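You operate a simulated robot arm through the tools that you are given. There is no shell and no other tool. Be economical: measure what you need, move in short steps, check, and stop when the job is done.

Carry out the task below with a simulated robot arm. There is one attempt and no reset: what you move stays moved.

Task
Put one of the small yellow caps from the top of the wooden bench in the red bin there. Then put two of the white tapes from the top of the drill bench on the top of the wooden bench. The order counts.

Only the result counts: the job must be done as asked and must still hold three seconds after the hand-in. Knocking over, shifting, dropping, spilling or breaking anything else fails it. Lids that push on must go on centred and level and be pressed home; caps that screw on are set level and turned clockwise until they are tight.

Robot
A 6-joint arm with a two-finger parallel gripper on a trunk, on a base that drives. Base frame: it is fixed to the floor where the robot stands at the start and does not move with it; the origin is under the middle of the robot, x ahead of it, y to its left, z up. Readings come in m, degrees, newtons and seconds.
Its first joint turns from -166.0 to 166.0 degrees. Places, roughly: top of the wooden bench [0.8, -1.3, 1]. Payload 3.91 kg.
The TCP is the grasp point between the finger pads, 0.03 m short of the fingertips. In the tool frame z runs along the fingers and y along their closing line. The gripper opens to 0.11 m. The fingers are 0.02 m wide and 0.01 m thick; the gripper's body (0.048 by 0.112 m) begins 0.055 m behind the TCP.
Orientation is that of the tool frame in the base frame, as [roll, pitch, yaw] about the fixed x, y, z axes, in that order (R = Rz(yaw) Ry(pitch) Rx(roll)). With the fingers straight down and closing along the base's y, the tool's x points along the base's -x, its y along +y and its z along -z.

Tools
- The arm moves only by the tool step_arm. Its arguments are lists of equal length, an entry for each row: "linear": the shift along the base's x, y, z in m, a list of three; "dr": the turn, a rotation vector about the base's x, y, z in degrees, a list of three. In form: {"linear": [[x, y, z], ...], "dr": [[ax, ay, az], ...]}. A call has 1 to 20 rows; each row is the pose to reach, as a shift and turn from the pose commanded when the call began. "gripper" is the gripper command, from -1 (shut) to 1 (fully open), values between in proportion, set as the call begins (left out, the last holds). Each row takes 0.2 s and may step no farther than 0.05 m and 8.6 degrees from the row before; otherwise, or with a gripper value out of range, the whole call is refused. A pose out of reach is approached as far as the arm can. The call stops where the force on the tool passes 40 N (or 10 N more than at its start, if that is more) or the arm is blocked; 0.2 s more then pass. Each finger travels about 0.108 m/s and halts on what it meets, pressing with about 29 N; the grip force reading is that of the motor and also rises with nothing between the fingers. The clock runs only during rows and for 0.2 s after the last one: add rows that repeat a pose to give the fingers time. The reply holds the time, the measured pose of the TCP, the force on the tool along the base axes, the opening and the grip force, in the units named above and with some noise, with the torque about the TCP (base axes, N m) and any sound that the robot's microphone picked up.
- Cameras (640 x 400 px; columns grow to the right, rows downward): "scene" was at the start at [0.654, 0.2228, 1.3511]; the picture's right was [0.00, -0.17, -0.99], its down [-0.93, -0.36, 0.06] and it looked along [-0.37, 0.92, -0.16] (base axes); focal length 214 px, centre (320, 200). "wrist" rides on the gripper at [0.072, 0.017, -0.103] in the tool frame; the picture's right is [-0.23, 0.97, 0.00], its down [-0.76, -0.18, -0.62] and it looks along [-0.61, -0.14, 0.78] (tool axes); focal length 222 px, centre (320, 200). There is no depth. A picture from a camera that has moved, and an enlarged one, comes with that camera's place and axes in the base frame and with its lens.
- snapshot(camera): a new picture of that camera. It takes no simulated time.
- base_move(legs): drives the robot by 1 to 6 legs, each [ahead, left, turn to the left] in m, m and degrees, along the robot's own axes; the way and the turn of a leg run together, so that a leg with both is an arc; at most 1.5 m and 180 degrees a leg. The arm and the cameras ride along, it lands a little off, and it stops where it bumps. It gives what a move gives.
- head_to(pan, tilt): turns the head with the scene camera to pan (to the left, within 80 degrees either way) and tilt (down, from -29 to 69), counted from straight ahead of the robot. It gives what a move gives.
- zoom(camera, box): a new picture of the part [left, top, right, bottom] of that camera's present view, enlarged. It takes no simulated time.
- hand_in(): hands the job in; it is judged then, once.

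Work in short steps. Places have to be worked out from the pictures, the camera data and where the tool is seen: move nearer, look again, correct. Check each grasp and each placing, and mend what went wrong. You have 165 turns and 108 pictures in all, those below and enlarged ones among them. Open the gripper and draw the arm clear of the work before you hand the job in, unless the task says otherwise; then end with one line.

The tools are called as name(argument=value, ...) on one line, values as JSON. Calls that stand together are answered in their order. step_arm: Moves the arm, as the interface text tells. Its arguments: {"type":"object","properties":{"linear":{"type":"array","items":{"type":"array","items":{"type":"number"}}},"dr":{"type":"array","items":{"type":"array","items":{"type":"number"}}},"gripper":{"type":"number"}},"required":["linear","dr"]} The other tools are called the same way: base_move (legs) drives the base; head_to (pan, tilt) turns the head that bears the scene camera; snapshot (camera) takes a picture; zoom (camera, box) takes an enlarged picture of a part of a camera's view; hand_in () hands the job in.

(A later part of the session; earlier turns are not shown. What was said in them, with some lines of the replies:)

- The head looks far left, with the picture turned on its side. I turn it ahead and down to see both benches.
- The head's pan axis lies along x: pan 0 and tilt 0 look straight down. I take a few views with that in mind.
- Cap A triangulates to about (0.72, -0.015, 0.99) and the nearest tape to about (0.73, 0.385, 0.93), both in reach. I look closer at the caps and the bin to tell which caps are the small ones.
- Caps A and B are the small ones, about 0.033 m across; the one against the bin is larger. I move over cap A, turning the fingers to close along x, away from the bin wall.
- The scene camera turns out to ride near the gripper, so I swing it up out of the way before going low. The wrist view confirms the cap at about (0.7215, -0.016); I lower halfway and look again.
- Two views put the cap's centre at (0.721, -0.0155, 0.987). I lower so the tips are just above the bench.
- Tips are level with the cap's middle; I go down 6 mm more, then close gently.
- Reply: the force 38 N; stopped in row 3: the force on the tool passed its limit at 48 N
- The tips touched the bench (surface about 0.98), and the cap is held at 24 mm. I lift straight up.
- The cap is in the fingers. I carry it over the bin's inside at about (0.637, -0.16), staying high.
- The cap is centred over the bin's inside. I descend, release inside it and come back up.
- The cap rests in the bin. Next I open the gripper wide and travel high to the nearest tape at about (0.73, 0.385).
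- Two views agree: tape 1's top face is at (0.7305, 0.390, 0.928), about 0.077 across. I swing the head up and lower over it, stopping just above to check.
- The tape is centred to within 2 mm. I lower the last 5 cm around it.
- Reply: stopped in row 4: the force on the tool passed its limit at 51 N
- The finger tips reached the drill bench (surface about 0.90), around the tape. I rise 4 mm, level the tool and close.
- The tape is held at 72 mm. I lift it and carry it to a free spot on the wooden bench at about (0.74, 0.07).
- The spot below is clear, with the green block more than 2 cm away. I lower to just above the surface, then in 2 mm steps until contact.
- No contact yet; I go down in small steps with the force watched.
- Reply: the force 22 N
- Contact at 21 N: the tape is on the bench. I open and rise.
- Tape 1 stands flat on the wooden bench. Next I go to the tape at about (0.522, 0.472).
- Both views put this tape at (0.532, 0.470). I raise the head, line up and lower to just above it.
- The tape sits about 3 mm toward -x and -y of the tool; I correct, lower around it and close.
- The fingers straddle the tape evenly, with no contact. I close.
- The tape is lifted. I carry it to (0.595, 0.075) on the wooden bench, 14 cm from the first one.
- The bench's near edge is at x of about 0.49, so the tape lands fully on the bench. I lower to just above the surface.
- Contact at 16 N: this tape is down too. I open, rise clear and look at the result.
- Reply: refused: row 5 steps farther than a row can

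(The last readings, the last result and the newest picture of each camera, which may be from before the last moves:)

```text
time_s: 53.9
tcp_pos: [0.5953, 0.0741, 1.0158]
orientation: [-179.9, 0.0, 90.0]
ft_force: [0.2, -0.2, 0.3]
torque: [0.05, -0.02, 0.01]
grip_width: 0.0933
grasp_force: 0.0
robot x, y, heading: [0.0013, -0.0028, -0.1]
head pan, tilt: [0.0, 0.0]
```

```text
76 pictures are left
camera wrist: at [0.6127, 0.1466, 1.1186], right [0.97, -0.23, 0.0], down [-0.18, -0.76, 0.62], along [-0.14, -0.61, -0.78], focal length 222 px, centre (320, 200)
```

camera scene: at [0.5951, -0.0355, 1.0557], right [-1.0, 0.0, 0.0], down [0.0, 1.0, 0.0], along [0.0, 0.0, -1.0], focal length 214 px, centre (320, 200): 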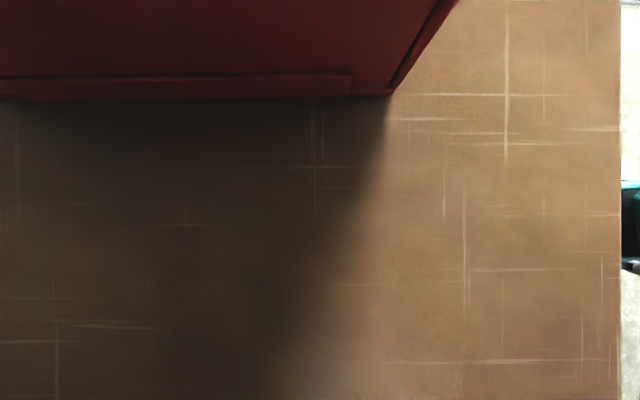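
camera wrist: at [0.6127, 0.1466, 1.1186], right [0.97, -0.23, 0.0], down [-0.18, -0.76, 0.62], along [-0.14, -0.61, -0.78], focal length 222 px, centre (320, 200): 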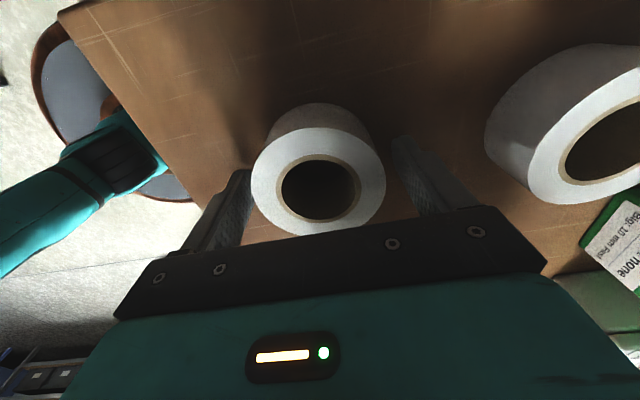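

The rise was refused for one over-long row, and nothing was touched. I rise straight up in shorter rows.

step_arm(linear=[[0, 0, 0.03], [0, 0, 0.07], [0, 0, 0.11], [0, 0, 0.15], [0, 0, 0.19], [0, 0, 0.23], [0, 0.02, 0.26], [0, 0.02, 0.26]], dr=[[0, 0, 0], [0, 0, 0], [0, 0, 0], [0, 0, 0], [0, 0, 0], [0, 0, 0], [0, 0, 0], [0, 0, 0]])

snapshot(camera="scene")

snapshot(camera="wrist")

```text
time_s: 55.7
tcp_pos: [0.5955, 0.0939, 1.2764]
orientation: [-179.9, 0.0, 90.1]
ft_force: [-0.5, -0.5, 0.1]
torque: [0.01, -0.03, -0.02]
grip_width: 0.0933
grasp_force: 0.1
robot x, y, heading: [-0.0037, 0.0017, -0.3]
head pan, tilt: [0.0, 0.0]
```

```text
75 pictures are left
camera scene: at [0.595, -0.0152, 1.3168], right [-1.0, 0.0, 0.0], down [0.0, 1.0, 0.0], along [0.0, 0.0, -1.0], focal length 214 px, centre (320, 200)
```

scene: 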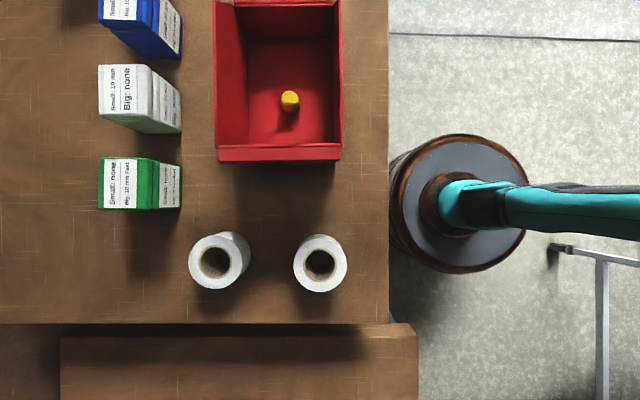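

```text
74 pictures are left
camera wrist: at [0.6126, 0.167, 1.3798], right [0.97, -0.23, 0.0], down [-0.18, -0.76, 0.62], along [-0.14, -0.61, -0.78], focal length 222 px, centre (320, 200)
```

wrist: 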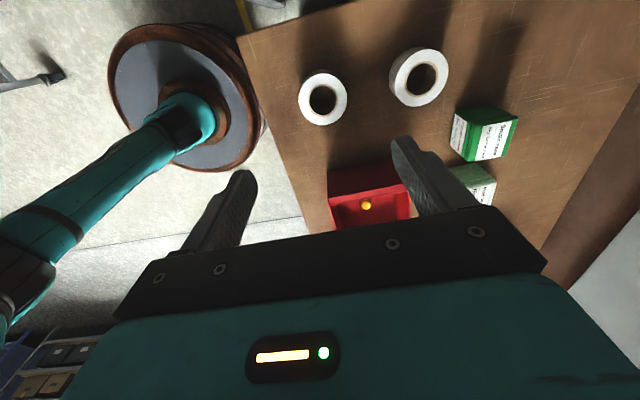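

The cap is in the red bin, both tapes lie flat on the wooden bench, nothing else looks moved, and the open gripper is clear. I hand in.

hand_in()

```text
The job is handed in.
```

I put one small yellow cap in the red bin, then set two white tapes from the drill bench on top of the wooden bench, in that order, and handed the job in.
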